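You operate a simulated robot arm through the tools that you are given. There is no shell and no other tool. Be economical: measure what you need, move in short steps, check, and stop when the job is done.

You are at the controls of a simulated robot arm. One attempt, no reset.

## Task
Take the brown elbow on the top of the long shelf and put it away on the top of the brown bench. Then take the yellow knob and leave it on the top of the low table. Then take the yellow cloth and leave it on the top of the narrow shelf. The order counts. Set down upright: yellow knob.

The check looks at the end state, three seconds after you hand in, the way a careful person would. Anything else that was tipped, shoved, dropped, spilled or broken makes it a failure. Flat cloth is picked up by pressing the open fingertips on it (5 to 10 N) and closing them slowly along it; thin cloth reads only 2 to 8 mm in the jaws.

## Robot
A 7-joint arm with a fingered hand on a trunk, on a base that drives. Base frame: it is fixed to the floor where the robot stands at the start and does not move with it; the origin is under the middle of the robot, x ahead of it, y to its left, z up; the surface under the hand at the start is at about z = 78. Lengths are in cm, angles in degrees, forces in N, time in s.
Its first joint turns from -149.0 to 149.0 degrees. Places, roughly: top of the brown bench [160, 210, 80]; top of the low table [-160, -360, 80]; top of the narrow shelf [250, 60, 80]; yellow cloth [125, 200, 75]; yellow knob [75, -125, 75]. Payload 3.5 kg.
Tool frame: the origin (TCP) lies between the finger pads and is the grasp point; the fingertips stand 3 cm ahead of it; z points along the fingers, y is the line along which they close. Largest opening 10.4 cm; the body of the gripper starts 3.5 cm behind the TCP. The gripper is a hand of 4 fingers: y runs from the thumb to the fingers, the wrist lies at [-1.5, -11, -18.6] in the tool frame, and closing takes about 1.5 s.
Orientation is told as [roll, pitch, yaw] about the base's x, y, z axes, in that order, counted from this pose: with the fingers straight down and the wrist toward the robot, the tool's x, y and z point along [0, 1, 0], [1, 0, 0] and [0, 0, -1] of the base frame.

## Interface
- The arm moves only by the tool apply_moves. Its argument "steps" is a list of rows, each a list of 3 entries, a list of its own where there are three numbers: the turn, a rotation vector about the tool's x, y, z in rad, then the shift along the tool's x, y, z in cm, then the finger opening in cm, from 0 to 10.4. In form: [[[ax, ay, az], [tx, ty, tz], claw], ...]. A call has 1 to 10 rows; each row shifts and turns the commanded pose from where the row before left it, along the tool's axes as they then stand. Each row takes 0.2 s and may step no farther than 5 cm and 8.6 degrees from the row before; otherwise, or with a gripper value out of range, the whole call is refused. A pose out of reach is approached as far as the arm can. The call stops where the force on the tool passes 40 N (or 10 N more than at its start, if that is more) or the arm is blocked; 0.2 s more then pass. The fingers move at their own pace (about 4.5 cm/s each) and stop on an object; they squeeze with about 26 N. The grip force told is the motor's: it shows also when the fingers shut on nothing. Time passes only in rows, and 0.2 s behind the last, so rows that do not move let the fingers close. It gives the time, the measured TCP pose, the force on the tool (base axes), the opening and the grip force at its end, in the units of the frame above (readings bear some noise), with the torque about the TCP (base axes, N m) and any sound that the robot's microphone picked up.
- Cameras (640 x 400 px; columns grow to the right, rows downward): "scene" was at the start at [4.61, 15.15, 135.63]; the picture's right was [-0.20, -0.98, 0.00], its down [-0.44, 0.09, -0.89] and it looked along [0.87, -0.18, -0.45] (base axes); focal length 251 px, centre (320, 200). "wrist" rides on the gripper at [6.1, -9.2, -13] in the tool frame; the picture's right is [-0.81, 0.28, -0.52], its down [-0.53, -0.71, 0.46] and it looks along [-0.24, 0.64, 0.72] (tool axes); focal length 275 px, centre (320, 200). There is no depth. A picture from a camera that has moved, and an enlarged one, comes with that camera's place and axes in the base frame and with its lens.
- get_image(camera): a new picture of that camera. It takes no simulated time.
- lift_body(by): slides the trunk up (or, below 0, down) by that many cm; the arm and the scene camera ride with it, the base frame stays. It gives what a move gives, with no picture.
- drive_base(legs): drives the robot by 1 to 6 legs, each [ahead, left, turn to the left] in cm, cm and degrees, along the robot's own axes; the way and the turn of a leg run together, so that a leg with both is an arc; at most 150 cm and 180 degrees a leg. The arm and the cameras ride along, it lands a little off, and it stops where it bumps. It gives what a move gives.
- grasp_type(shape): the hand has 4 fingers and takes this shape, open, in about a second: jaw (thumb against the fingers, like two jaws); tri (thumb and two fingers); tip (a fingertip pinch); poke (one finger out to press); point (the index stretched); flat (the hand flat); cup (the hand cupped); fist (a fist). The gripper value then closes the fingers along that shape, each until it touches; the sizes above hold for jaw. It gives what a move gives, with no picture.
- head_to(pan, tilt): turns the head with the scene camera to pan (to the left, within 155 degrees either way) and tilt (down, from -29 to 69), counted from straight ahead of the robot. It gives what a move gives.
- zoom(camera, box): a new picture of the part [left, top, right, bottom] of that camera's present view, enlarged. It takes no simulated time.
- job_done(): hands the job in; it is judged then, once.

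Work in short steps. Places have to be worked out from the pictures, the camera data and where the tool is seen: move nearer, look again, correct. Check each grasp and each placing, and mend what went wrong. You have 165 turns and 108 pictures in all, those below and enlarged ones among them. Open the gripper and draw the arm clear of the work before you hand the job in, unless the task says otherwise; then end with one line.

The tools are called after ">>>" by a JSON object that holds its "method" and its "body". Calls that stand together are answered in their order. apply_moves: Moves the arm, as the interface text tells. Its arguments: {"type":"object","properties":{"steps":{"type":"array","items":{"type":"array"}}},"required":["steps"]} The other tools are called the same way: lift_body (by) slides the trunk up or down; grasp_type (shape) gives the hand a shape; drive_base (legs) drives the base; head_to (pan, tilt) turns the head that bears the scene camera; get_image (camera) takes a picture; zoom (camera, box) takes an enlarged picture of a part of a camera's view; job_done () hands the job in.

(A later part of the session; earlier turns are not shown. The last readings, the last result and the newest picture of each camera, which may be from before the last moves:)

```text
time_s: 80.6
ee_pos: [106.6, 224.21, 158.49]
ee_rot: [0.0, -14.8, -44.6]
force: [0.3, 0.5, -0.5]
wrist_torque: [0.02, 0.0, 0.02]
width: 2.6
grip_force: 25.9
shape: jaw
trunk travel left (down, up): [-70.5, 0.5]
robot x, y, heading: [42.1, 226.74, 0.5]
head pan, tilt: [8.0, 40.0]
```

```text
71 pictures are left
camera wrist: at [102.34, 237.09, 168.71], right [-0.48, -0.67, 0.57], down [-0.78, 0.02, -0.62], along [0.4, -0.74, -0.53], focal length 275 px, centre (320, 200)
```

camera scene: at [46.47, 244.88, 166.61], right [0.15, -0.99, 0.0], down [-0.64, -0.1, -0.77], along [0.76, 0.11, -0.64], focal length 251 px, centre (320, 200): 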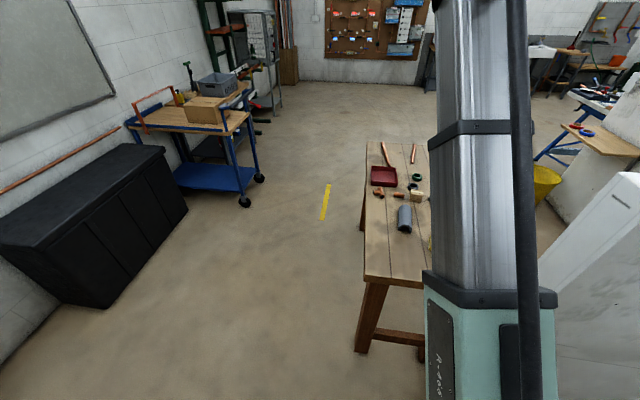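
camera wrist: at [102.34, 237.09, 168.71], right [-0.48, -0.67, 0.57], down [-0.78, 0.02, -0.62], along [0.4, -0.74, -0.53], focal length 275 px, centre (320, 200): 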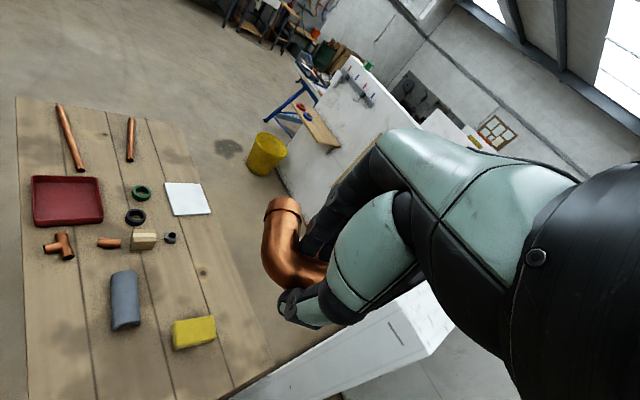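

Nearer measurement: bench left edge y≈236, front edge x≈104, insulation ≥129, cloth (122,203). I'll place the elbow near (114,227): shift there, then lower the trunk.

>>> {"method": "apply_moves", "body": {"steps": [[[0, 0, 0], [3.55, 1.53, 0.41], 0], [[0, 0, 0], [3.55, 1.53, 0.41], 0]]}}

>>> {"method": "lift_body", "body": {"by": -57}}

>>> {"method": "get_image", "body": {"camera": "wrist"}}

>>> {"method": "get_image", "body": {"camera": "scene"}}

```text
time_s: 81.2
ee_pos: [114.01, 226.99, 158.48]
ee_rot: [0.0, -14.8, -44.6]
force: [-0.5, -0.2, -0.8]
wrist_torque: [-0.01, 0.03, -0.06]
width: 2.59
grip_force: 26.3
shape: jaw
trunk travel left (down, up): [-70.5, 0.5]
robot x, y, heading: [42.68, 226.69, 0.4]
head pan, tilt: [8.0, 40.0]
```

```text
refused: -57 is not a number from -40 to 40
```

```text
70 pictures are left
camera wrist: at [109.71, 240.01, 168.83], right [-0.48, -0.67, 0.57], down [-0.78, 0.02, -0.62], along [0.4, -0.74, -0.53], focal length 275 px, centre (320, 200)
```

wrist: 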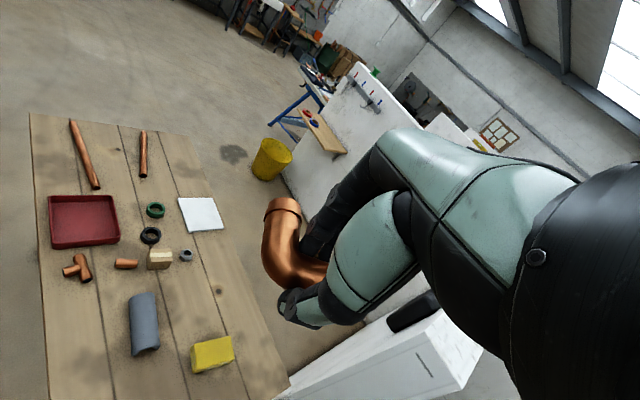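

```text
69 pictures are left
camera scene: at [46.52, 244.88, 166.6], right [0.15, -0.99, 0.0], down [-0.64, -0.1, -0.77], along [0.76, 0.11, -0.64], focal length 251 px, centre (320, 200)
```

scene: 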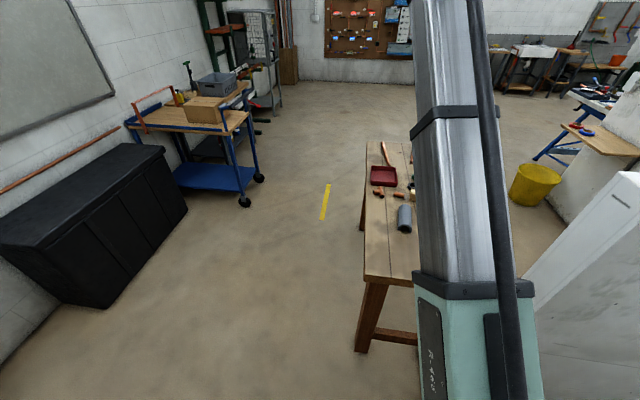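

Lift steps are limited to 40; lower in two parts.

>>> {"method": "lift_body", "body": {"by": -40}}

>>> {"method": "lift_body", "body": {"by": -17}}

>>> {"method": "get_image", "body": {"camera": "wrist"}}

>>> {"method": "get_image", "body": {"camera": "scene"}}

```text
time_s: 85.0
ee_pos: [114.05, 227.03, 118.58]
ee_rot: [0.0, -14.9, -44.7]
force: [-0.4, 0.2, -0.6]
wrist_torque: [-0.02, -0.02, 0.01]
width: 2.59
grip_force: 26.1
shape: jaw
trunk travel left (down, up): [-30.5, 40.5]
robot x, y, heading: [42.41, 226.5, 0.7]
head pan, tilt: [8.0, 40.0]
```

```text
time_s: 87.0
ee_pos: [114.0, 226.92, 101.63]
ee_rot: [-0.1, -14.9, -44.7]
force: [0.4, -0.1, -0.3]
wrist_torque: [0.0, -0.02, 0.02]
width: 2.6
grip_force: 26.1
shape: jaw
trunk travel left (down, up): [-13.5, 57.5]
robot x, y, heading: [42.5, 226.59, 0.4]
head pan, tilt: [8.0, 40.0]
```

```text
68 pictures are left
camera wrist: at [109.62, 239.99, 111.84], right [-0.48, -0.67, 0.57], down [-0.78, 0.02, -0.62], along [0.4, -0.74, -0.53], focal length 275 px, centre (320, 200)
```

wrist: 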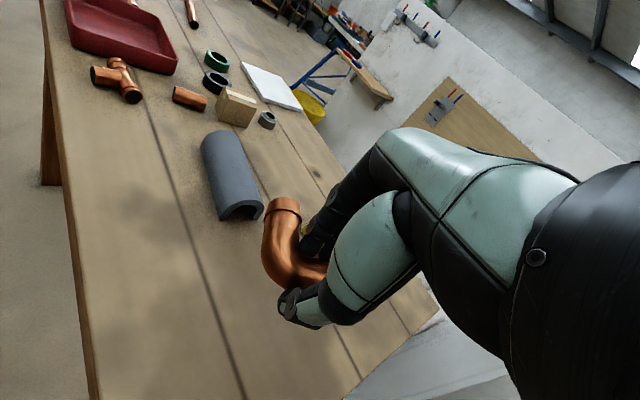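

```text
67 pictures are left
camera scene: at [46.46, 244.87, 109.61], right [0.15, -0.99, 0.0], down [-0.64, -0.1, -0.77], along [0.76, 0.11, -0.64], focal length 251 px, centre (320, 200)
```

scene: 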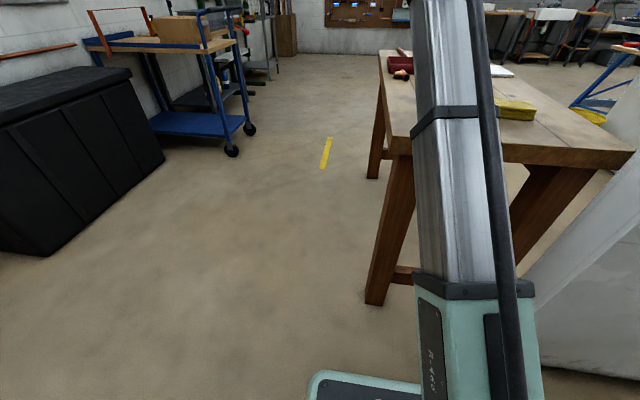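

Below the hand is empty bench. Descend vertically to about z=89, then creep.

>>> {"method": "apply_moves", "body": {"steps": [[[0, 0, 0], [0, -1.04, 3.86], 0], [[0, 0, 0], [0, -1.04, 3.86], 0], [[0, 0, 0], [0, -1.04, 3.86], 0]]}}

>>> {"method": "get_image", "body": {"camera": "wrist"}}

```text
time_s: 87.8
ee_pos: [113.95, 226.99, 89.5]
ee_rot: [0.1, -14.9, -44.8]
force: [-0.7, 0.4, -0.3]
wrist_torque: [-0.04, 0.0, 0.01]
width: 2.61
grip_force: 26.1
shape: jaw
trunk travel left (down, up): [-13.5, 57.5]
robot x, y, heading: [42.75, 226.71, 0.3]
head pan, tilt: [8.0, 40.0]
```

```text
66 pictures are left
camera wrist: at [109.62, 239.93, 99.67], right [-0.48, -0.67, 0.57], down [-0.78, 0.02, -0.62], along [0.4, -0.74, -0.53], focal length 275 px, centre (320, 200)
```

wrist: 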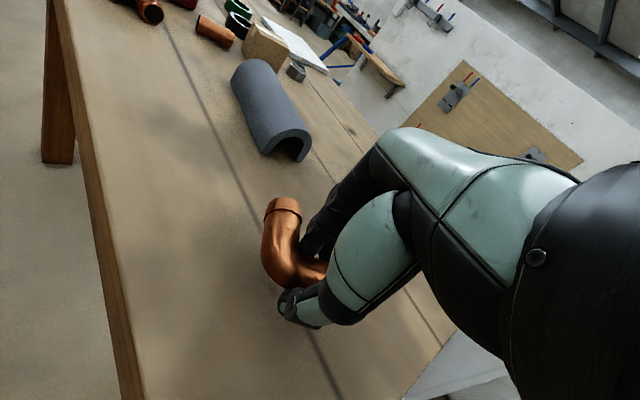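

Still above. Creep down in 0.8 cm steps until contact shows.

>>> {"method": "apply_moves", "body": {"steps": [[[0, 0, 0], [0, -0.26, 0.97], 0], [[0, 0, 0], [0, -0.26, 0.97], 0], [[0, 0, 0], [0, -0.26, 0.97], 0], [[0, 0, 0], [0, -0.13, 0.5], 0], [[0, 0, 0], [0, 0, 0], 0]]}}

```text
time_s: 88.7
ee_pos: [113.79, 227.05, 86.92]
ee_rot: [0.4, -15.5, -44.8]
force: [-5.1, 1.4, 24.4]
wrist_torque: [0.64, 0.52, 0.14]
width: 2.61
grip_force: 26.1
shape: jaw
trunk travel left (down, up): [-13.5, 57.5]
robot x, y, heading: [42.62, 226.55, 0.7]
head pan, tilt: [8.0, 40.0]
stopped in row 4: the force on the tool passed its limit at 45 N (the readings are from after the stop); the commanded pose is now the measured one
```

Contact at z≈86.9 (bench about 83). Ease up slightly, open while rising a little so the thumb does not press the bench.

>>> {"method": "apply_moves", "body": {"steps": [[[0, 0, 0], [0, 0.05, -0.2], 0], [[0, 0, 0], [0, 0, 0], 4], [[0, 0, 0], [0, 0.1, -0.3], 5], [[0, 0, 0], [0, 0.1, -0.3], 6.5], [[0, 0, 0], [0, 0.1, -0.3], 8], [[0, 0, 0], [0, 0, 0], 9], [[0, 0, 0], [0, 0, 0], 9]]}}

>>> {"method": "get_image", "body": {"camera": "wrist"}}

```text
time_s: 90.3
ee_pos: [113.94, 226.94, 87.72]
ee_rot: [0.2, -15.3, -44.7]
force: [-0.4, 0.5, -0.4]
wrist_torque: [0.02, 0.01, 0.01]
width: 8.99
grip_force: 0.1
shape: jaw
trunk travel left (down, up): [-13.5, 57.5]
robot x, y, heading: [42.69, 226.56, 0.5]
head pan, tilt: [8.0, 40.0]
```

```text
65 pictures are left
camera wrist: at [109.53, 239.94, 97.89], right [-0.48, -0.67, 0.57], down [-0.78, 0.02, -0.63], along [0.41, -0.74, -0.53], focal length 275 px, centre (320, 200)
```

wrist: 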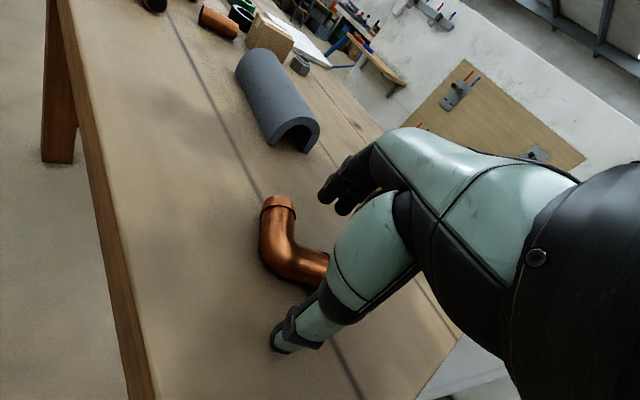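

Elbow lies released on the bench. Withdraw upward along the tool axis.

>>> {"method": "apply_moves", "body": {"steps": [[[0, 0, 0], [0, 0, -3], 9], [[0, 0, 0], [0, 0, -4], 9], [[0, 0, 0], [0, 0, -4], 9], [[0, 0, 0], [0, 0, -4], 9], [[0.13, 0, 0], [0, 0, -4], 9], [[0.13, 0, 0], [0, 0, -4], 9]]}}

>>> {"method": "get_image", "body": {"camera": "wrist"}}

```text
time_s: 91.7
ee_pos: [111.77, 231.13, 109.17]
ee_rot: [0.2, -0.3, -44.7]
force: [0.7, -0.5, -0.6]
wrist_torque: [0.0, -0.03, -0.02]
width: 8.98
grip_force: 0.0
shape: jaw
out of reach, approached as far as the arm can: row 6
trunk travel left (down, up): [-13.5, 57.5]
robot x, y, heading: [42.82, 226.61, 0.7]
head pan, tilt: [8.0, 40.0]
```

```text
64 pictures are left
camera wrist: at [109.47, 242.01, 122.24], right [-0.38, -0.77, 0.52], down [-0.88, 0.12, -0.46], along [0.29, -0.63, -0.72], focal length 275 px, centre (320, 200)
```

wrist: 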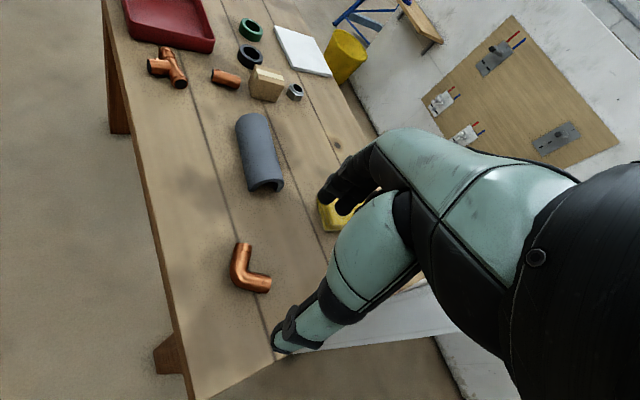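

Elbow rests safely. Now to the knob: raise the trunk fully and drive back the same way.

>>> {"method": "lift_body", "body": {"by": 40}}

>>> {"method": "lift_body", "body": {"by": 16}}

>>> {"method": "drive_base", "body": {"legs": [[-94, -73, -0.5]]}}

>>> {"method": "head_to", "body": {"pan": -70, "tilt": 55}}

>>> {"method": "get_image", "body": {"camera": "scene"}}

```text
time_s: 95.6
ee_pos: [111.68, 231.23, 149.05]
ee_rot: [0.2, -0.4, -44.7]
force: [0.7, 0.5, 0.0]
wrist_torque: [0.04, -0.03, 0.02]
width: 8.98
grip_force: 0.1
shape: jaw
trunk travel left (down, up): [-53.5, 17.5]
robot x, y, heading: [42.82, 226.98, 0.7]
head pan, tilt: [8.0, 40.0]
```

```text
time_s: 97.4
ee_pos: [111.81, 231.17, 165.07]
ee_rot: [0.2, -0.3, -44.6]
force: [-0.4, 0.4, 0.4]
wrist_torque: [-0.01, -0.03, 0.02]
width: 8.97
grip_force: 0.1
shape: jaw
trunk travel left (down, up): [-69.5, 1.5]
robot x, y, heading: [42.63, 226.86, 0.4]
head pan, tilt: [8.0, 40.0]
```

```text
time_s: 103.5
ee_pos: [17.4, 155.79, 165.15]
ee_rot: [0.2, -0.4, -44.2]
force: [-0.8, -0.4, -0.1]
wrist_torque: [-0.03, -0.02, 0.02]
width: 8.97
grip_force: 0.1
shape: jaw
trunk travel left (down, up): [-69.5, 1.5]
robot x, y, heading: [-51.73, 150.77, 0.8]
head pan, tilt: [8.0, 40.0]
```

```text
time_s: 105.0
ee_pos: [17.31, 155.91, 165.2]
ee_rot: [0.2, -0.3, -44.2]
force: [0.4, -0.1, 0.3]
wrist_torque: [0.03, 0.02, -0.01]
width: 8.99
grip_force: 0.0
shape: jaw
trunk travel left (down, up): [-69.5, 1.5]
robot x, y, heading: [-52.15, 150.75, 1.1]
head pan, tilt: [-70.0, 55.0]
```

```text
63 pictures are left
camera scene: at [-53.89, 160.9, 163.54], right [-0.93, -0.36, 0.0], down [-0.29, 0.76, -0.57], along [0.21, -0.54, -0.82], focal length 251 px, centre (320, 200)
```

scene: 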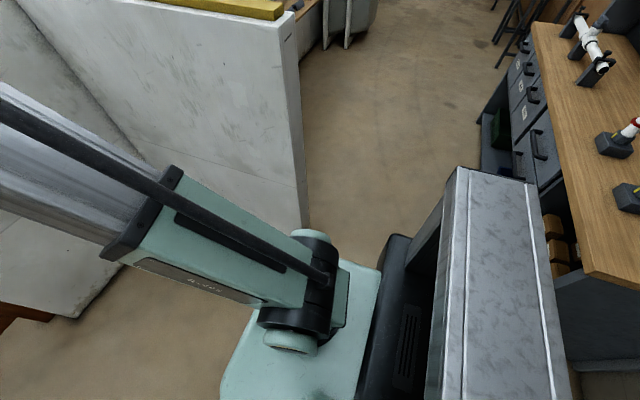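

Same lane as before. Drive right 126 cm with a slight heading correction.

>>> {"method": "drive_base", "body": {"legs": [[-1.5, -126, -0.9]]}}

>>> {"method": "drive_base", "body": {"legs": [[56, 0, 0]]}}

>>> {"method": "head_to", "body": {"pan": -60, "tilt": 35}}

>>> {"method": "get_image", "body": {"camera": "scene"}}

```text
time_s: 111.3
ee_pos: [19.04, 33.62, 165.16]
ee_rot: [0.1, -0.4, -43.0]
force: [0.2, -0.4, 0.3]
wrist_torque: [-0.01, -0.01, 0.0]
width: 8.98
grip_force: 0.1
shape: jaw
trunk travel left (down, up): [-69.5, 1.5]
robot x, y, heading: [-49.75, 27.27, 2.1]
head pan, tilt: [-70.0, 55.0]
```

```text
time_s: 114.5
ee_pos: [75.45, 35.03, 165.08]
ee_rot: [0.2, -0.4, -43.6]
force: [0.7, 1.0, -0.1]
wrist_torque: [0.02, 0.05, 0.0]
width: 8.98
grip_force: 0.1
shape: jaw
trunk travel left (down, up): [-69.5, 1.5]
robot x, y, heading: [6.15, 28.99, 1.7]
head pan, tilt: [-70.0, 55.0]
```

```text
time_s: 115.3
ee_pos: [75.42, 34.87, 165.14]
ee_rot: [0.3, -0.4, -43.6]
force: [0.4, 0.4, 0.2]
wrist_torque: [-0.03, -0.03, -0.04]
width: 8.98
grip_force: 0.0
shape: jaw
trunk travel left (down, up): [-69.5, 1.5]
robot x, y, heading: [6.27, 29.32, 1.5]
head pan, tilt: [-60.0, 35.0]
```

```text
62 pictures are left
camera scene: at [6.09, 38.55, 166.35], right [-0.85, -0.52, 0.0], down [-0.3, 0.49, -0.82], along [0.43, -0.7, -0.57], focal length 251 px, centre (320, 200)
```

scene: 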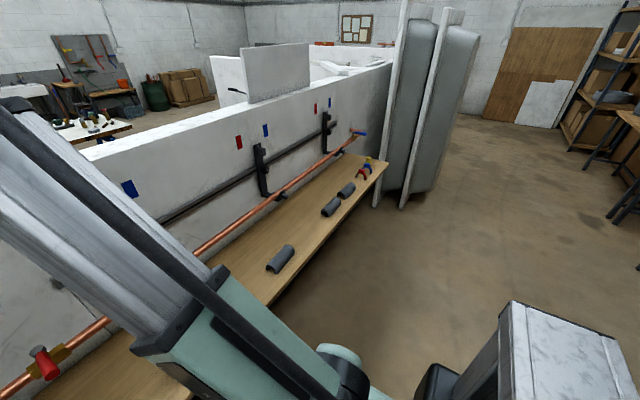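

Drive right along the shelf to y≈-78.

>>> {"method": "drive_base", "body": {"legs": [[-4, -107, -1.6]]}}

>>> {"method": "head_to", "body": {"pan": -42, "tilt": 45}}

>>> {"method": "get_image", "body": {"camera": "scene"}}

```text
time_s: 120.8
ee_pos: [73.16, -74.19, 165.08]
ee_rot: [0.2, -0.4, -45.2]
force: [0.2, 0.8, -0.5]
wrist_torque: [0.03, -0.01, -0.03]
width: 8.96
grip_force: 0.0
shape: jaw
trunk travel left (down, up): [-69.5, 1.5]
robot x, y, heading: [3.66, -78.29, -0.1]
head pan, tilt: [-60.0, 35.0]
```

```text
time_s: 121.7
ee_pos: [73.16, -74.15, 165.25]
ee_rot: [0.1, -0.4, -45.3]
force: [0.4, 0.0, -0.5]
wrist_torque: [-0.01, -0.01, 0.0]
width: 8.98
grip_force: 0.0
shape: jaw
trunk travel left (down, up): [-69.5, 1.5]
robot x, y, heading: [3.79, -78.02, -0.1]
head pan, tilt: [-42.0, 45.0]
```

```text
61 pictures are left
camera scene: at [5.59, -66.45, 164.88], right [-0.67, -0.74, 0.0], down [-0.53, 0.47, -0.71], along [0.53, -0.47, -0.71], focal length 251 px, centre (320, 200)
```

scene: 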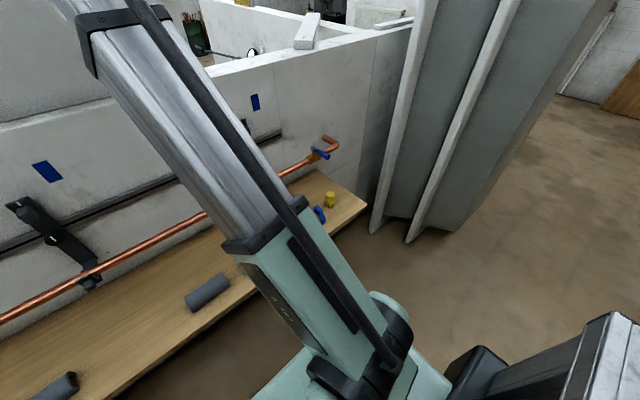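

>>> {"method": "zoom", "body": {"camera": "scene", "box": [270, 130, 400, 230]}}

```text
4.00 times, centred on (335, 180) of scene
camera zoom: at [5.59, -66.45, 164.88], right [-0.67, -0.74, 0.0], down [-0.53, 0.47, -0.71], along [0.53, -0.47, -0.71], focal length 1002 px, centre (260, 280)
```

zoom: 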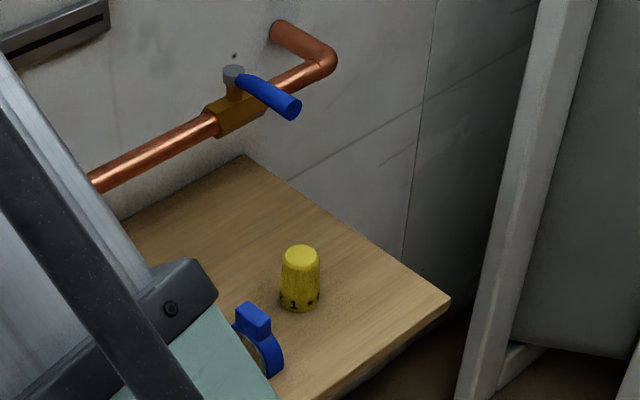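

Knob stands upright at about (65,-125.3), ~4.7 cm wide, ~7.5 cm tall; blue clip near (61.6,-115.4); the blue valve lever overhangs near (71,-130,100). I'll bring the hand in yaw -90 in front of the knob and slide in under the lever. First move above (55,-125).

>>> {"method": "apply_moves", "body": {"steps": [[[0, 0, 0], [-4.07, 1.92, 0], 8], [[0, 0, 0], [-4.07, 1.92, 0], 8], [[0, 0, 0], [-4.07, 1.92, 0], 8], [[0, 0, 0], [-4.07, 1.92, 0], 8], [[0, 0, 0], [-4.07, 1.92, 0], 8], [[0, 0, 0], [-4.07, 1.92, 0], 8], [[0, 0, 0], [-4.07, 1.92, 0], 8], [[0, 0, 0], [-4.07, 1.92, 0], 8], [[0, 0, 0], [-4.07, 1.92, 0], 8], [[0, 0, 0], [-4.07, 1.92, 0], 8]]}}

>>> {"method": "apply_moves", "body": {"steps": [[[0, 0, 0], [-4.07, 1.92, 0], 8], [[0, 0, 0], [-4.07, 1.92, 0], 8], [[0, 0, 0.149], [0, 0, 0], 8], [[0, 0, 0.149], [0, 0, 0], 8], [[0, 0, 0.149], [0, 0, 0], 8], [[0, 0, 0.149], [0, 0, 0], 8], [[0, 0, 0.149], [0, 0, 0], 8], [[0, 0, 0.035], [0, 0, 0], 8]]}}

>>> {"method": "lift_body", "body": {"by": -36}}

>>> {"method": "get_image", "body": {"camera": "wrist"}}

>>> {"method": "get_image", "body": {"camera": "scene"}}

```text
time_s: 123.8
ee_pos: [62.18, -116.72, 161.12]
ee_rot: [0.2, -0.5, -45.2]
force: [0.2, 0.4, -0.2]
wrist_torque: [0.0, 0.0, 0.01]
width: 8.03
grip_force: 0.0
shape: jaw
out of reach, approached as far as the arm can: row 1, 2, 3, 4, 5, 6
trunk travel left (down, up): [-69.5, 1.5]
robot x, y, heading: [3.76, -77.89, 0.3]
head pan, tilt: [-42.0, 45.0]
```

```text
time_s: 125.7
ee_pos: [59.35, -124.97, 160.83]
ee_rot: [0.4, -0.1, -90.1]
force: [0.5, 0.6, 0.1]
wrist_torque: [0.01, 0.01, 0.01]
width: 7.99
grip_force: 0.0
shape: jaw
trunk travel left (down, up): [-69.5, 1.5]
robot x, y, heading: [3.65, -77.98, -0.0]
head pan, tilt: [-42.0, 45.0]
```

```text
time_s: 129.2
ee_pos: [59.34, -124.95, 124.98]
ee_rot: [0.4, -0.1, -89.9]
force: [-0.6, -1.3, -0.2]
wrist_torque: [-0.02, -0.03, -0.01]
width: 8.01
grip_force: 0.1
shape: jaw
trunk travel left (down, up): [-33.5, 37.5]
robot x, y, heading: [3.95, -77.96, -0.0]
head pan, tilt: [-42.0, 45.0]
```

```text
59 pictures are left
camera wrist: at [65.33, -115.72, 138.06], right [-0.81, -0.27, 0.51], down [-0.53, 0.71, -0.46], along [-0.24, -0.65, -0.72], focal length 275 px, centre (320, 200)
```

wrist: 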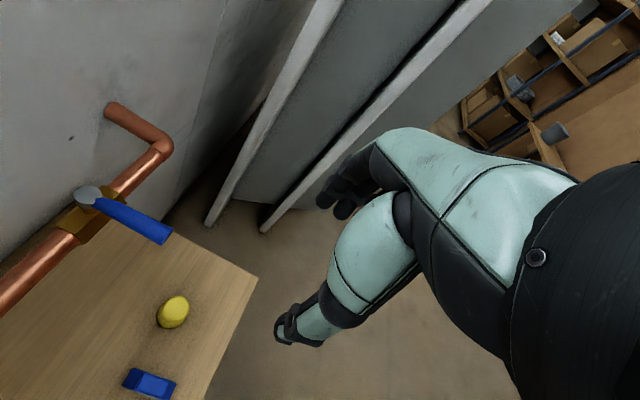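

```text
58 pictures are left
camera scene: at [5.59, -66.45, 128.88], right [-0.67, -0.74, 0.0], down [-0.53, 0.47, -0.71], along [0.53, -0.47, -0.71], focal length 251 px, centre (320, 200)
```

scene: 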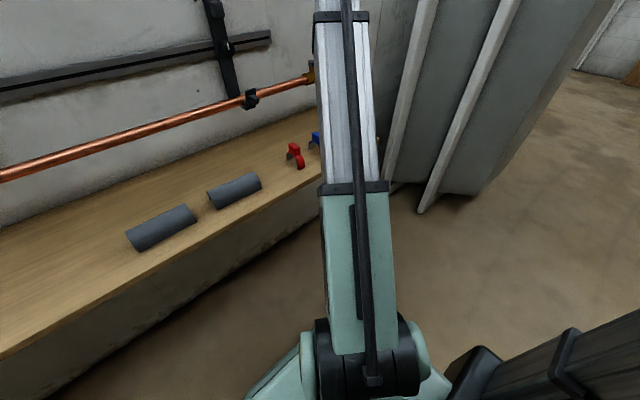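

Wrist view confirms knob (64.5,-125.6), lever tip (70.6,-130,100). Hand at x≈59 clears the lever; lower the trunk 28 and check.

>>> {"method": "lift_body", "body": {"by": -28}}

>>> {"method": "get_image", "body": {"camera": "wrist"}}

```text
time_s: 132.0
ee_pos: [59.24, -125.06, 96.99]
ee_rot: [0.4, -0.2, -89.9]
force: [0.4, 0.0, 0.1]
wrist_torque: [0.0, 0.0, -0.05]
width: 8.02
grip_force: 0.2
shape: jaw
trunk travel left (down, up): [-5.5, 65.5]
robot x, y, heading: [3.82, -78.04, 0.0]
head pan, tilt: [-42.0, 45.0]
```

```text
57 pictures are left
camera wrist: at [65.33, -115.72, 110.06], right [-0.81, -0.27, 0.51], down [-0.53, 0.71, -0.46], along [-0.24, -0.65, -0.72], focal length 275 px, centre (320, 200)
```

wrist: 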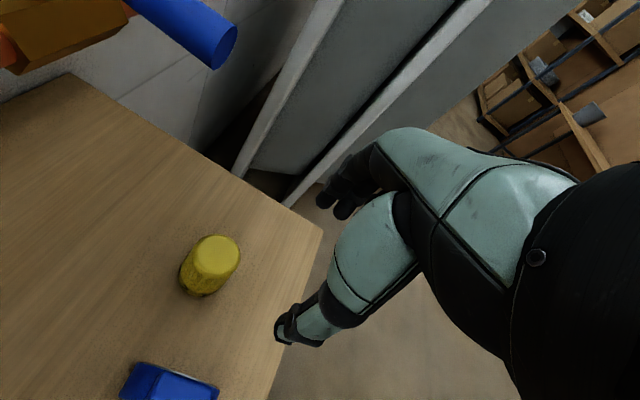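

Gap between clip and knob suffices for the thumb. Descend to z≈83.3 in front of the knob.

>>> {"method": "apply_moves", "body": {"steps": [[[0, 0, 0], [0, 0.5, 3.5], 8.5], [[0, 0, 0], [0, 0, 3.5], 8.5], [[0, 0, 0], [0, 0, 3.5], 8.5], [[0, 0, 0], [0, 0, 2.2], 8.5], [[0, 0, 0], [0, 0, 1], 8.5]]}}

>>> {"method": "get_image", "body": {"camera": "wrist"}}

```text
time_s: 133.2
ee_pos: [59.5, -125.54, 83.32]
ee_rot: [0.4, -0.1, -90.0]
force: [-0.7, 0.1, 0.4]
wrist_torque: [0.01, 0.02, -0.03]
width: 8.46
grip_force: 0.0
shape: jaw
trunk travel left (down, up): [-5.5, 65.5]
robot x, y, heading: [3.75, -77.71, 0.0]
head pan, tilt: [-42.0, 45.0]
```

```text
56 pictures are left
camera wrist: at [65.57, -116.29, 96.47], right [-0.81, -0.27, 0.51], down [-0.53, 0.71, -0.46], along [-0.24, -0.65, -0.72], focal length 275 px, centre (320, 200)
```

wrist: 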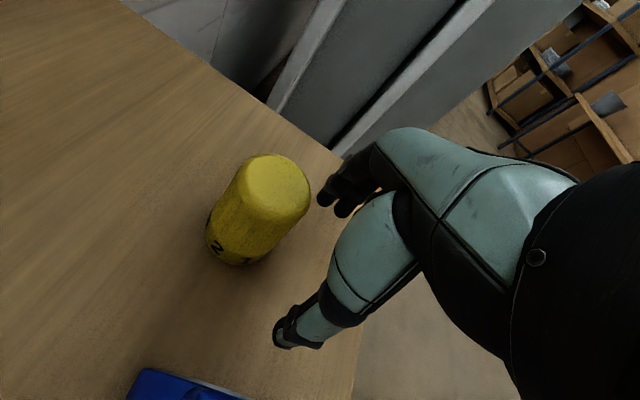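

Knob at (64.2,-125.6). Slide +4.8 cm in x so it stands between thumb and fingers.

>>> {"method": "apply_moves", "body": {"steps": [[[0, 0, 0], [1.6, 0, 0], 8.5], [[0, 0, 0], [1.6, 0, 0], 8.5], [[0, 0, 0], [1.5, 0, 0], 8.5]]}}

>>> {"method": "get_image", "body": {"camera": "wrist"}}

```text
time_s: 134.0
ee_pos: [63.86, -125.34, 83.24]
ee_rot: [0.4, -0.2, -90.0]
force: [-0.1, 0.0, -0.6]
wrist_torque: [-0.02, 0.01, -0.02]
width: 8.51
grip_force: 0.0
shape: jaw
trunk travel left (down, up): [-5.5, 65.5]
robot x, y, heading: [3.97, -78.01, -0.3]
head pan, tilt: [-42.0, 45.0]
```

```text
55 pictures are left
camera wrist: at [70.03, -116.08, 96.39], right [-0.81, -0.27, 0.51], down [-0.53, 0.71, -0.46], along [-0.24, -0.65, -0.72], focal length 275 px, centre (320, 200)
```

wrist: 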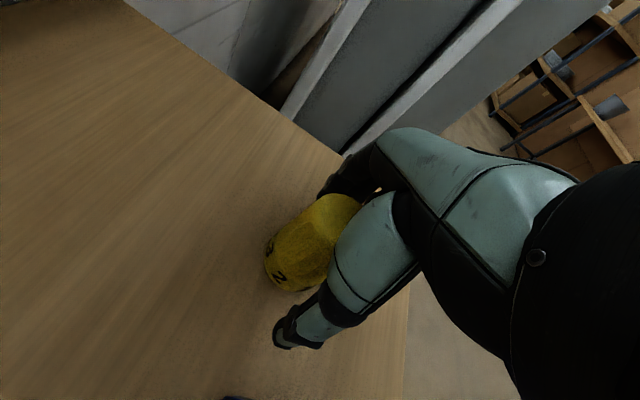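

Knob now stands between thumb and fingers. Close.

>>> {"method": "apply_moves", "body": {"steps": [[[0, 0, 0], [0.3, 0, 0], 6], [[0, 0, 0], [0, 0, 0], 3], [[0, 0, 0], [0, 0, 0], 2], [[0, 0, 0], [0, 0, 0], 1], [[0, 0, 0], [0, 0, 0], 0], [[0, 0, 0], [0, 0, 0], 0]]}}

>>> {"method": "get_image", "body": {"camera": "wrist"}}

```text
time_s: 135.4
ee_pos: [64.37, -125.44, 83.35]
ee_rot: [0.4, -0.1, -90.0]
force: [0.7, 1.0, -0.4]
wrist_torque: [0.02, 0.02, 0.02]
width: 3.81
grip_force: 26.0
shape: jaw
trunk travel left (down, up): [-5.5, 65.5]
robot x, y, heading: [3.87, -78.35, -0.0]
head pan, tilt: [-42.0, 45.0]
```

```text
54 pictures are left
camera wrist: at [70.4, -116.11, 96.41], right [-0.81, -0.27, 0.51], down [-0.53, 0.71, -0.46], along [-0.24, -0.65, -0.72], focal length 275 px, centre (320, 200)
```

wrist: 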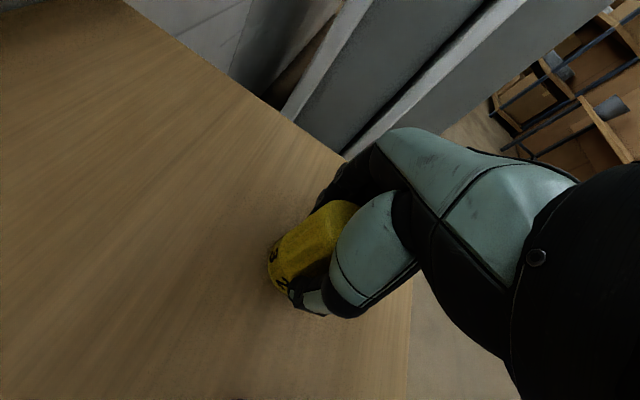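

Gripped (3.8 cm, 26 N); knob bottom is ~5.3 below TCP. Lift 1.5 cm, slide back out from under the lever, then raise.

>>> {"method": "apply_moves", "body": {"steps": [[[0, 0, 0], [0, 0, -0.8], 0], [[0, 0, 0], [0, 0, -0.8], 0], [[0, 0, 0], [-3, 0, 0], 0], [[0, 0, 0], [-3, 0, 0], 0], [[0, 0, 0], [0, 0, -4], 0], [[0, 0, 0], [0, 0, -4], 0]]}}

>>> {"method": "lift_body", "body": {"by": 25}}

>>> {"method": "get_image", "body": {"camera": "wrist"}}

>>> {"method": "head_to", "body": {"pan": -115, "tilt": 25}}

>>> {"method": "get_image", "body": {"camera": "scene"}}

```text
time_s: 136.8
ee_pos: [58.35, -125.71, 92.99]
ee_rot: [0.4, -0.1, -90.0]
force: [0.2, 0.0, -1.2]
wrist_torque: [-0.01, 0.03, 0.01]
width: 3.76
grip_force: 25.8
shape: jaw
trunk travel left (down, up): [-5.5, 65.5]
robot x, y, heading: [3.89, -77.94, 0.1]
head pan, tilt: [-42.0, 45.0]
```

```text
time_s: 139.4
ee_pos: [58.41, -125.82, 118.09]
ee_rot: [0.3, -0.1, -90.0]
force: [1.1, 1.1, -1.4]
wrist_torque: [0.02, 0.01, 0.01]
width: 3.77
grip_force: 26.8
shape: jaw
trunk travel left (down, up): [-30.5, 40.5]
robot x, y, heading: [3.73, -78.49, 0.1]
head pan, tilt: [-42.0, 45.0]
```

```text
53 pictures are left
camera wrist: at [64.41, -116.56, 131.06], right [-0.81, -0.27, 0.51], down [-0.53, 0.71, -0.46], along [-0.24, -0.65, -0.72], focal length 275 px, centre (320, 200)
```

wrist: 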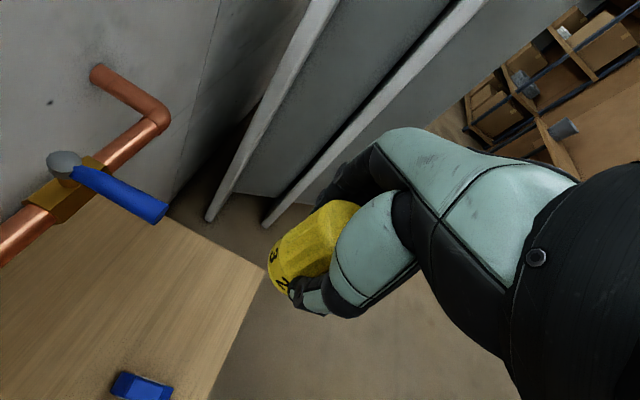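

```text
time_s: 140.8
ee_pos: [58.45, -125.81, 118.03]
ee_rot: [0.3, -0.1, -90.1]
force: [0.4, 0.7, -0.7]
wrist_torque: [0.0, 0.0, 0.01]
width: 3.75
grip_force: 26.5
shape: jaw
trunk travel left (down, up): [-30.5, 40.5]
robot x, y, heading: [4.03, -77.99, -0.2]
head pan, tilt: [-115.0, 25.0]
```

```text
52 pictures are left
camera scene: at [-4.33, -69.37, 128.94], right [-0.91, 0.42, 0.0], down [0.18, 0.38, -0.91], along [-0.38, -0.82, -0.42], focal length 251 px, centre (320, 200)
```

scene: 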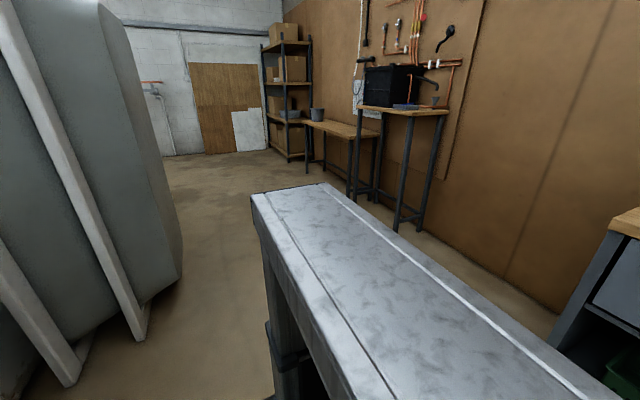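

The low table is the wooden one with a gray pot, about (-165,-345); a higher table stands next to it. I drive in two legs into the open floor, keeping clear of the panels and the drawer bench, then look.

>>> {"method": "drive_base", "body": {"legs": [[-35, -40, 0], [-34, -117, 0]]}}

>>> {"method": "head_to", "body": {"pan": -120, "tilt": 35}}

>>> {"method": "get_image", "body": {"camera": "scene"}}

>>> {"method": "head_to", "body": {"pan": -50, "tilt": 35}}

>>> {"method": "get_image", "body": {"camera": "scene"}}

```text
time_s: 149.8
ee_pos: [-7.28, -286.86, 117.9]
ee_rot: [0.4, -0.1, -89.3]
force: [0.4, -0.4, -1.3]
wrist_torque: [-0.03, 0.0, -0.01]
width: 3.77
grip_force: 26.0
shape: jaw
trunk travel left (down, up): [-30.5, 40.5]
robot x, y, heading: [-62.23, -239.54, 0.7]
head pan, tilt: [-115.0, 25.0]
```

```text
time_s: 150.5
ee_pos: [-7.36, -286.88, 117.96]
ee_rot: [0.5, -0.1, -89.3]
force: [0.6, -0.1, -0.3]
wrist_torque: [-0.02, 0.02, -0.02]
width: 3.79
grip_force: 25.7
shape: jaw
trunk travel left (down, up): [-30.5, 40.5]
robot x, y, heading: [-62.41, -239.48, 0.8]
head pan, tilt: [-120.0, 35.0]
```

```text
51 pictures are left
camera scene: at [-71.19, -230.42, 127.37], right [-0.87, 0.49, 0.0], down [0.28, 0.5, -0.82], along [-0.4, -0.71, -0.57], focal length 251 px, centre (320, 200)
```

scene: 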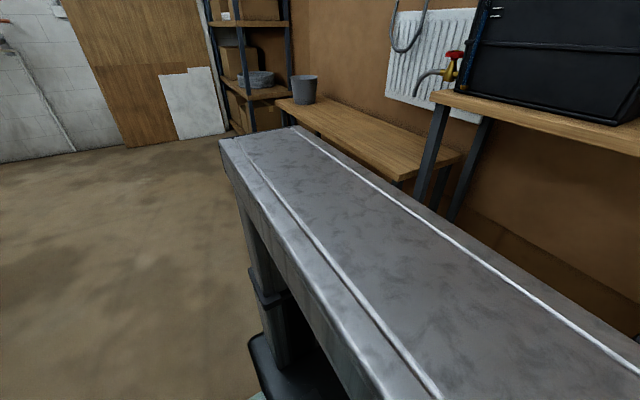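

```text
time_s: 151.9
ee_pos: [-7.38, -286.82, 117.98]
ee_rot: [0.3, -0.1, -89.3]
force: [0.1, 0.6, -1.5]
wrist_torque: [-0.01, 0.04, -0.02]
width: 3.78
grip_force: 26.0
shape: jaw
trunk travel left (down, up): [-30.5, 40.5]
robot x, y, heading: [-62.79, -239.59, 0.6]
head pan, tilt: [-50.0, 35.0]
```

```text
50 pictures are left
camera scene: at [-61.15, -229.42, 127.36], right [-0.76, -0.65, 0.0], down [-0.37, 0.44, -0.82], along [0.53, -0.62, -0.57], focal length 251 px, centre (320, 200)
```

scene: 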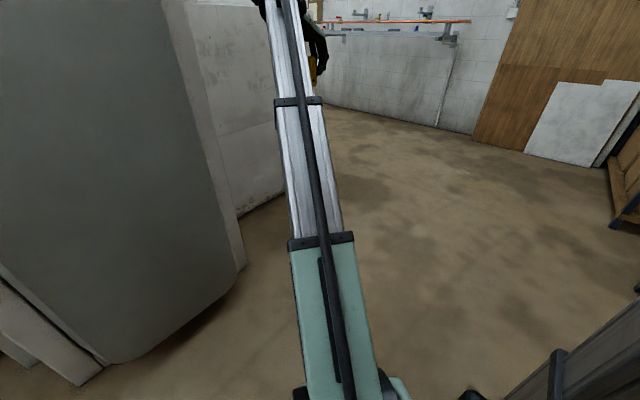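

Low table top: x≈-140..-180, y≈-287..-417; I'll face it heading 180. To swing the deck clear of the high table and the panels, shift a little (+18,+12) and turn right in two halves.

>>> {"method": "drive_base", "body": {"legs": [[18, 12, 0], [0, 0, -90]]}}

>>> {"method": "drive_base", "body": {"legs": [[0, 0, -90]]}}

>>> {"method": "head_to", "body": {"pan": 25, "tilt": 30}}

>>> {"method": "get_image", "body": {"camera": "scene"}}

```text
time_s: 157.5
ee_pos: [-91.18, -282.64, 117.93]
ee_rot: [0.4, -0.2, -179.3]
force: [0.0, -0.3, -1.8]
wrist_torque: [0.02, -0.02, 0.0]
width: 3.73
grip_force: 25.8
shape: jaw
trunk travel left (down, up): [-30.5, 40.5]
robot x, y, heading: [-43.98, -227.73, -89.2]
head pan, tilt: [-50.0, 35.0]
```

```text
time_s: 161.7
ee_pos: [-99.56, -181.39, 117.96]
ee_rot: [0.4, -0.1, 91.5]
force: [-0.6, 0.0, -0.9]
wrist_torque: [0.02, 0.03, 0.05]
width: 3.71
grip_force: 25.4
shape: jaw
trunk travel left (down, up): [-30.5, 40.5]
robot x, y, heading: [-43.96, -227.95, -178.4]
head pan, tilt: [-50.0, 35.0]
```

```text
time_s: 163.1
ee_pos: [-99.62, -181.51, 117.97]
ee_rot: [0.4, -0.1, 91.7]
force: [0.1, 1.1, -1.5]
wrist_torque: [0.01, 0.0, 0.0]
width: 3.7
grip_force: 25.6
shape: jaw
trunk travel left (down, up): [-30.5, 40.5]
robot x, y, heading: [-43.8, -227.7, -178.1]
head pan, tilt: [25.0, 30.0]
```

```text
49 pictures are left
camera scene: at [-46.83, -248.66, 128.14], right [-0.45, 0.89, 0.0], down [0.45, 0.22, -0.87], along [-0.77, -0.39, -0.5], focal length 251 px, centre (320, 200)
```

scene: 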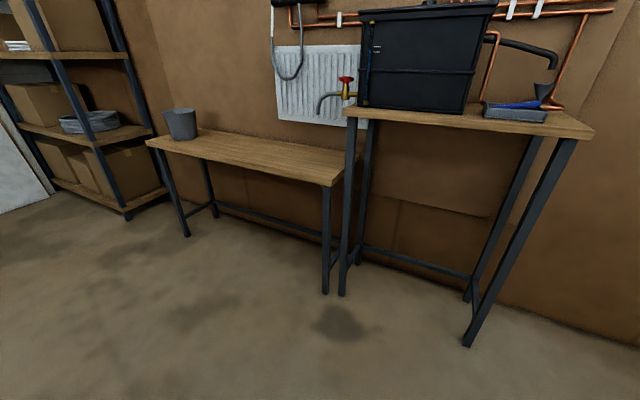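

Low table front edge x≈-142, y -419..-294, top ≈ z 77–80. I drive to about (-80,-380), heading 180, which brings the held knob in front of the table's middle.

>>> {"method": "drive_base", "body": {"legs": [[2, 100, -0.9], [38, 52, -0.9]]}}

>>> {"method": "get_image", "body": {"camera": "wrist"}}

>>> {"method": "head_to", "body": {"pan": -20, "tilt": 40}}

>>> {"method": "get_image", "body": {"camera": "scene"}}

```text
time_s: 171.5
ee_pos: [-135.65, -332.96, 117.87]
ee_rot: [0.4, -0.2, 90.0]
force: [-0.3, 1.1, -1.5]
wrist_torque: [0.0, 0.04, -0.01]
width: 3.69
grip_force: 25.7
shape: jaw
trunk travel left (down, up): [-30.5, 40.5]
robot x, y, heading: [-80.91, -380.57, -179.8]
head pan, tilt: [25.0, 30.0]
```

```text
48 pictures are left
camera wrist: at [-141.63, -342.09, 131.05], right [0.81, 0.28, 0.51], down [0.53, -0.71, -0.46], along [0.24, 0.65, -0.73], focal length 275 px, centre (320, 200)
```

wrist: 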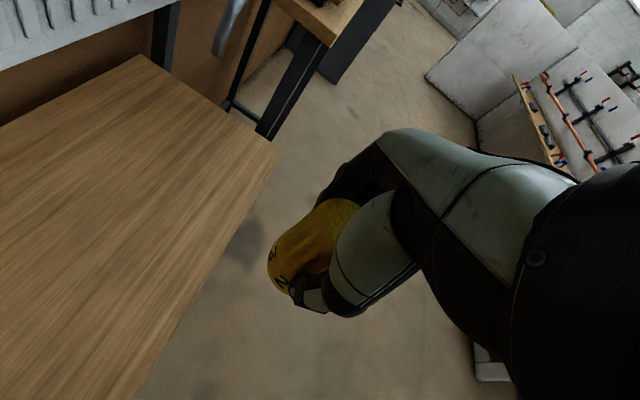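

```text
time_s: 172.7
ee_pos: [-135.66, -332.91, 117.88]
ee_rot: [0.4, -0.1, 90.0]
force: [0.7, -0.5, -1.5]
wrist_torque: [0.01, 0.04, -0.02]
width: 3.71
grip_force: 26.5
shape: jaw
trunk travel left (down, up): [-30.5, 40.5]
robot x, y, heading: [-80.93, -380.34, -179.9]
head pan, tilt: [-20.0, 40.0]
```

```text
47 pictures are left
camera scene: at [-84.43, -394.73, 126.61], right [0.34, 0.94, 0.0], down [0.6, -0.22, -0.77], along [-0.72, 0.26, -0.64], focal length 251 px, centre (320, 200)
```

scene: 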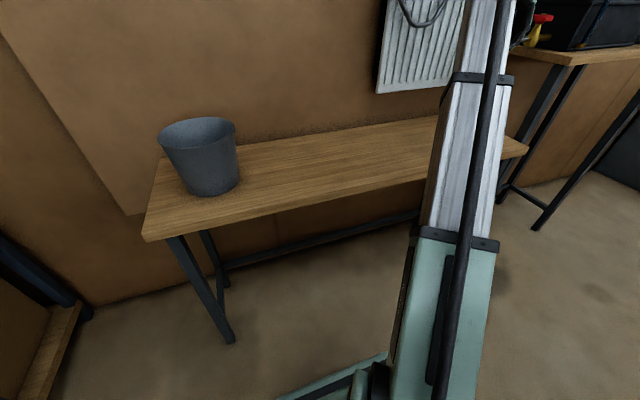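

Table front edge x≈-139. Move the knob over the table to (-154,-337), then lower the trunk 26.

>>> {"method": "apply_moves", "body": {"steps": [[[0, 0, 0], [4.6, -1, 0], 0], [[0, 0, 0], [4.6, -1, 0], 0], [[0, 0, 0], [4.6, -1, 0], 0], [[0, 0, 0], [4.6, -1, 0], 0]]}}

>>> {"method": "lift_body", "body": {"by": -26}}

>>> {"method": "get_image", "body": {"camera": "wrist"}}

>>> {"method": "head_to", "body": {"pan": -5, "tilt": 45}}

>>> {"method": "get_image", "body": {"camera": "scene"}}

```text
time_s: 173.7
ee_pos: [-150.96, -338.68, 114.91]
ee_rot: [0.5, -0.1, 90.1]
force: [0.3, 0.2, -1.3]
wrist_torque: [0.03, 0.0, 0.0]
width: 3.73
grip_force: 26.1
shape: jaw
out of reach, approached as far as the arm can: row 3, 4
trunk travel left (down, up): [-30.5, 40.5]
robot x, y, heading: [-80.96, -380.57, -180.1]
head pan, tilt: [-20.0, 40.0]
```

```text
time_s: 176.3
ee_pos: [-150.96, -338.78, 88.94]
ee_rot: [0.5, -0.2, 90.2]
force: [0.4, -0.4, -1.0]
wrist_torque: [-0.01, 0.02, 0.0]
width: 3.7
grip_force: 26.5
shape: jaw
trunk travel left (down, up): [-4.5, 66.5]
robot x, y, heading: [-81.34, -380.84, -179.8]
head pan, tilt: [-20.0, 40.0]
```

```text
46 pictures are left
camera wrist: at [-156.99, -347.91, 102.03], right [0.81, 0.28, 0.51], down [0.53, -0.71, -0.46], along [0.24, 0.65, -0.72], focal length 275 px, centre (320, 200)
```

wrist: 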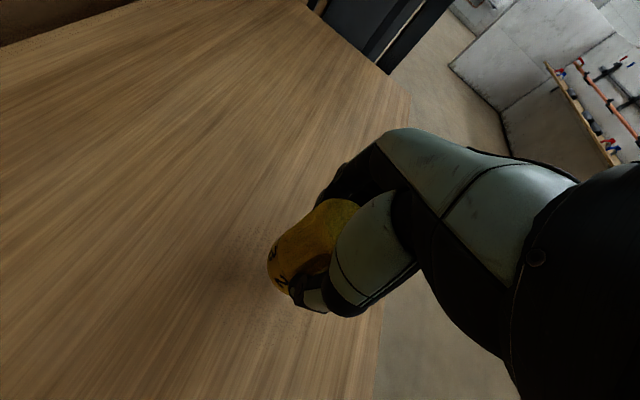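

```text
time_s: 177.1
ee_pos: [-150.97, -338.68, 88.94]
ee_rot: [0.5, -0.1, 90.2]
force: [0.4, 0.4, -1.9]
wrist_torque: [-0.03, 0.03, -0.04]
width: 3.72
grip_force: 25.8
shape: jaw
trunk travel left (down, up): [-4.5, 66.5]
robot x, y, heading: [-80.87, -380.56, -180.2]
head pan, tilt: [-5.0, 45.0]
```

```text
45 pictures are left
camera scene: at [-84.53, -396.92, 99.88], right [0.09, 1.0, 0.0], down [0.7, -0.06, -0.71], along [-0.7, 0.06, -0.71], focal length 251 px, centre (320, 200)
```

scene: 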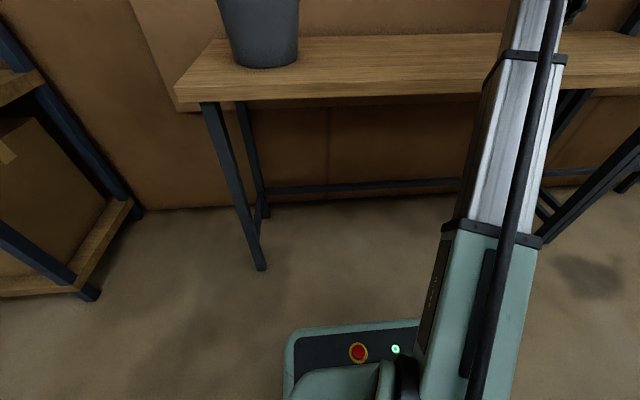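

Knob is ~12 cm inside the front edge. Lower: 4 cm, then creep.

>>> {"method": "apply_moves", "body": {"steps": [[[0, 0, 0], [0, 0, 2], 0], [[0, 0, 0], [0, 0, 1.5], 0], [[0, 0, 0], [0, 0, 0], 0]]}}

>>> {"method": "apply_moves", "body": {"steps": [[[0, 0, 0], [0, 0, 0.4], 0], [[0, 0, 0], [0, 0, 0.4], 0], [[0, 0, 0], [0, 0, 0], 0]]}}

```text
time_s: 177.9
ee_pos: [-151.23, -338.6, 85.48]
ee_rot: [0.5, -0.1, 90.1]
force: [0.6, -0.6, 1.2]
wrist_torque: [0.05, 0.01, 0.0]
width: 3.69
grip_force: 25.8
shape: jaw
trunk travel left (down, up): [-4.5, 66.5]
robot x, y, heading: [-81.26, -380.96, -179.9]
head pan, tilt: [-5.0, 45.0]
```

```text
time_s: 178.8
ee_pos: [-151.1, -338.67, 85.07]
ee_rot: [0.9, -0.6, 90.3]
force: [-1.5, -3.1, 21.0]
wrist_torque: [-0.03, 0.02, 0.06]
width: 4.01
grip_force: 26.2
shape: jaw
trunk travel left (down, up): [-4.5, 66.5]
robot x, y, heading: [-81.09, -380.57, -179.8]
head pan, tilt: [-5.0, 45.0]
stopped in row 3: the force on the tool passed its limit at 40 N (the readings are from after the stop); the commanded pose is now the measured one
```

The knob stands on the table (contact at 85.2). Relax a hair and open.

>>> {"method": "apply_moves", "body": {"steps": [[[0, 0, 0], [0, 0, -0.15], 0], [[0, 0, 0], [0, 0, 0], 4.2], [[0, 0, 0], [0, 0, 0], 5], [[0, 0, 0], [0, 0, 0], 6.5], [[0, 0, 0], [0, 0, 0], 8.5], [[0, 0, 0], [0, 0, 0], 8.5]]}}

>>> {"method": "get_image", "body": {"camera": "wrist"}}

```text
time_s: 180.2
ee_pos: [-151.21, -338.6, 85.09]
ee_rot: [0.7, -0.5, 90.2]
force: [0.0, -0.5, -0.2]
wrist_torque: [0.02, -0.01, 0.0]
width: 8.43
grip_force: 0.0
shape: jaw
trunk travel left (down, up): [-4.5, 66.5]
robot x, y, heading: [-80.71, -380.45, -179.8]
head pan, tilt: [-5.0, 45.0]
```

```text
44 pictures are left
camera wrist: at [-157.13, -347.87, 98.04], right [0.82, 0.27, 0.51], down [0.53, -0.71, -0.47], along [0.23, 0.65, -0.72], focal length 275 px, centre (320, 200)
```

wrist: 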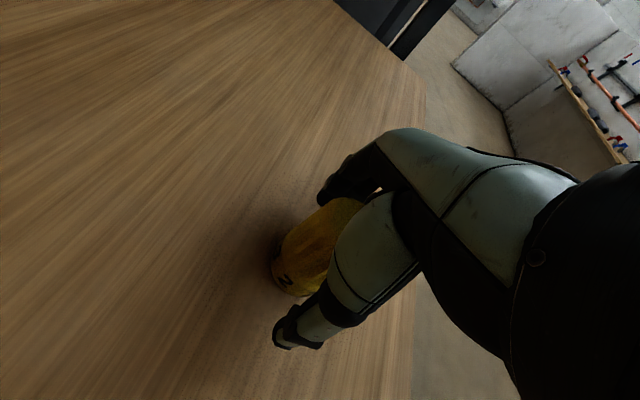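

Released and standing. Raise the hand straight up and check.

>>> {"method": "apply_moves", "body": {"steps": [[[0, 0, 0], [0, 0, -1.5], 9], [[0, 0, 0], [0, 0, -2.5], 9], [[0, 0, 0], [0, 0, -4], 9], [[0, 0, 0], [0, 0, -4], 9]]}}

>>> {"method": "lift_body", "body": {"by": 30}}

>>> {"method": "get_image", "body": {"camera": "wrist"}}

```text
time_s: 181.2
ee_pos: [-147.52, -340.21, 93.95]
ee_rot: [0.8, -0.5, 90.2]
force: [-0.3, -0.1, 0.3]
wrist_torque: [0.04, -0.01, -0.01]
width: 8.97
grip_force: 0.0
shape: jaw
out of reach, approached as far as the arm can: row 3, 4
trunk travel left (down, up): [-4.5, 66.5]
robot x, y, heading: [-81.14, -380.42, -179.8]
head pan, tilt: [-5.0, 45.0]
```

```text
time_s: 184.2
ee_pos: [-147.47, -340.25, 124.05]
ee_rot: [0.7, -0.4, 90.1]
force: [-0.3, -0.9, 0.8]
wrist_torque: [0.01, -0.01, 0.0]
width: 8.97
grip_force: 0.0
shape: jaw
trunk travel left (down, up): [-34.5, 36.5]
robot x, y, heading: [-81.22, -380.59, -179.8]
head pan, tilt: [-5.0, 45.0]
```

```text
43 pictures are left
camera wrist: at [-153.4, -349.55, 137.1], right [0.82, 0.27, 0.51], down [0.53, -0.71, -0.47], along [0.23, 0.65, -0.72], focal length 275 px, centre (320, 200)
```

wrist: 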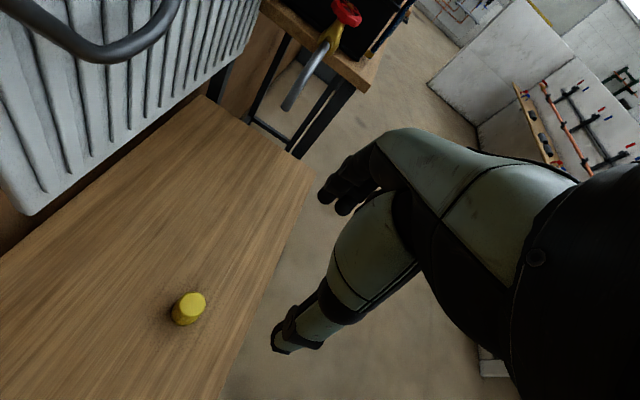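

Knob stands upright on the low table. Next the cloth. First retract the arm closer to the robot, then drive back the reverse way.

>>> {"method": "apply_moves", "body": {"steps": [[[0, 0, 0], [-3, -3.5, 0], 9], [[0, 0, 0], [-3, -3.5, 0], 9], [[0, 0, 0], [-3, -3.5, 0], 9], [[0, 0, 0], [0, -3.5, -2], 9], [[0, 0, 0], [0, -3.5, -2], 9]]}}

>>> {"method": "drive_base", "body": {"legs": [[-38, -52, 0], [0, -100, 0]]}}

>>> {"method": "drive_base", "body": {"legs": [[0, 0, 90], [0, 0, 90]]}}

```text
time_s: 185.4
ee_pos: [-140.6, -353.97, 125.32]
ee_rot: [1.9, -1.6, 91.1]
force: [0.3, 0.3, -0.1]
wrist_torque: [0.01, -0.01, -0.02]
width: 8.99
grip_force: 0.1
shape: jaw
out of reach, approached as far as the arm can: row 4, 5
trunk travel left (down, up): [-34.5, 36.5]
robot x, y, heading: [-80.71, -380.4, -180.1]
head pan, tilt: [-5.0, 45.0]
```

```text
time_s: 193.7
ee_pos: [-97.86, -201.63, 125.28]
ee_rot: [1.7, -1.5, 88.7]
force: [0.8, 0.6, 0.0]
wrist_torque: [0.05, -0.01, 0.02]
width: 9.0
grip_force: 0.0
shape: jaw
trunk travel left (down, up): [-34.5, 36.5]
robot x, y, heading: [-40.0, -230.8, 177.8]
head pan, tilt: [-5.0, 45.0]
```

```text
time_s: 201.4
ee_pos: [14.87, -264.16, 125.58]
ee_rot: [2.3, -1.7, -96.3]
force: [-25.6, -3.9, 8.4]
wrist_torque: [1.4, -4.31, 2.2]
width: 9.0
grip_force: 0.2
shape: jaw
trunk travel left (down, up): [-34.5, 36.5]
robot x, y, heading: [-39.87, -230.95, -5.9]
head pan, tilt: [-5.0, 45.0]
stopped in leg 2: the force on the tool passed its limit at 163 N (the readings are from after the stop); the commanded pose is now the measured one
```

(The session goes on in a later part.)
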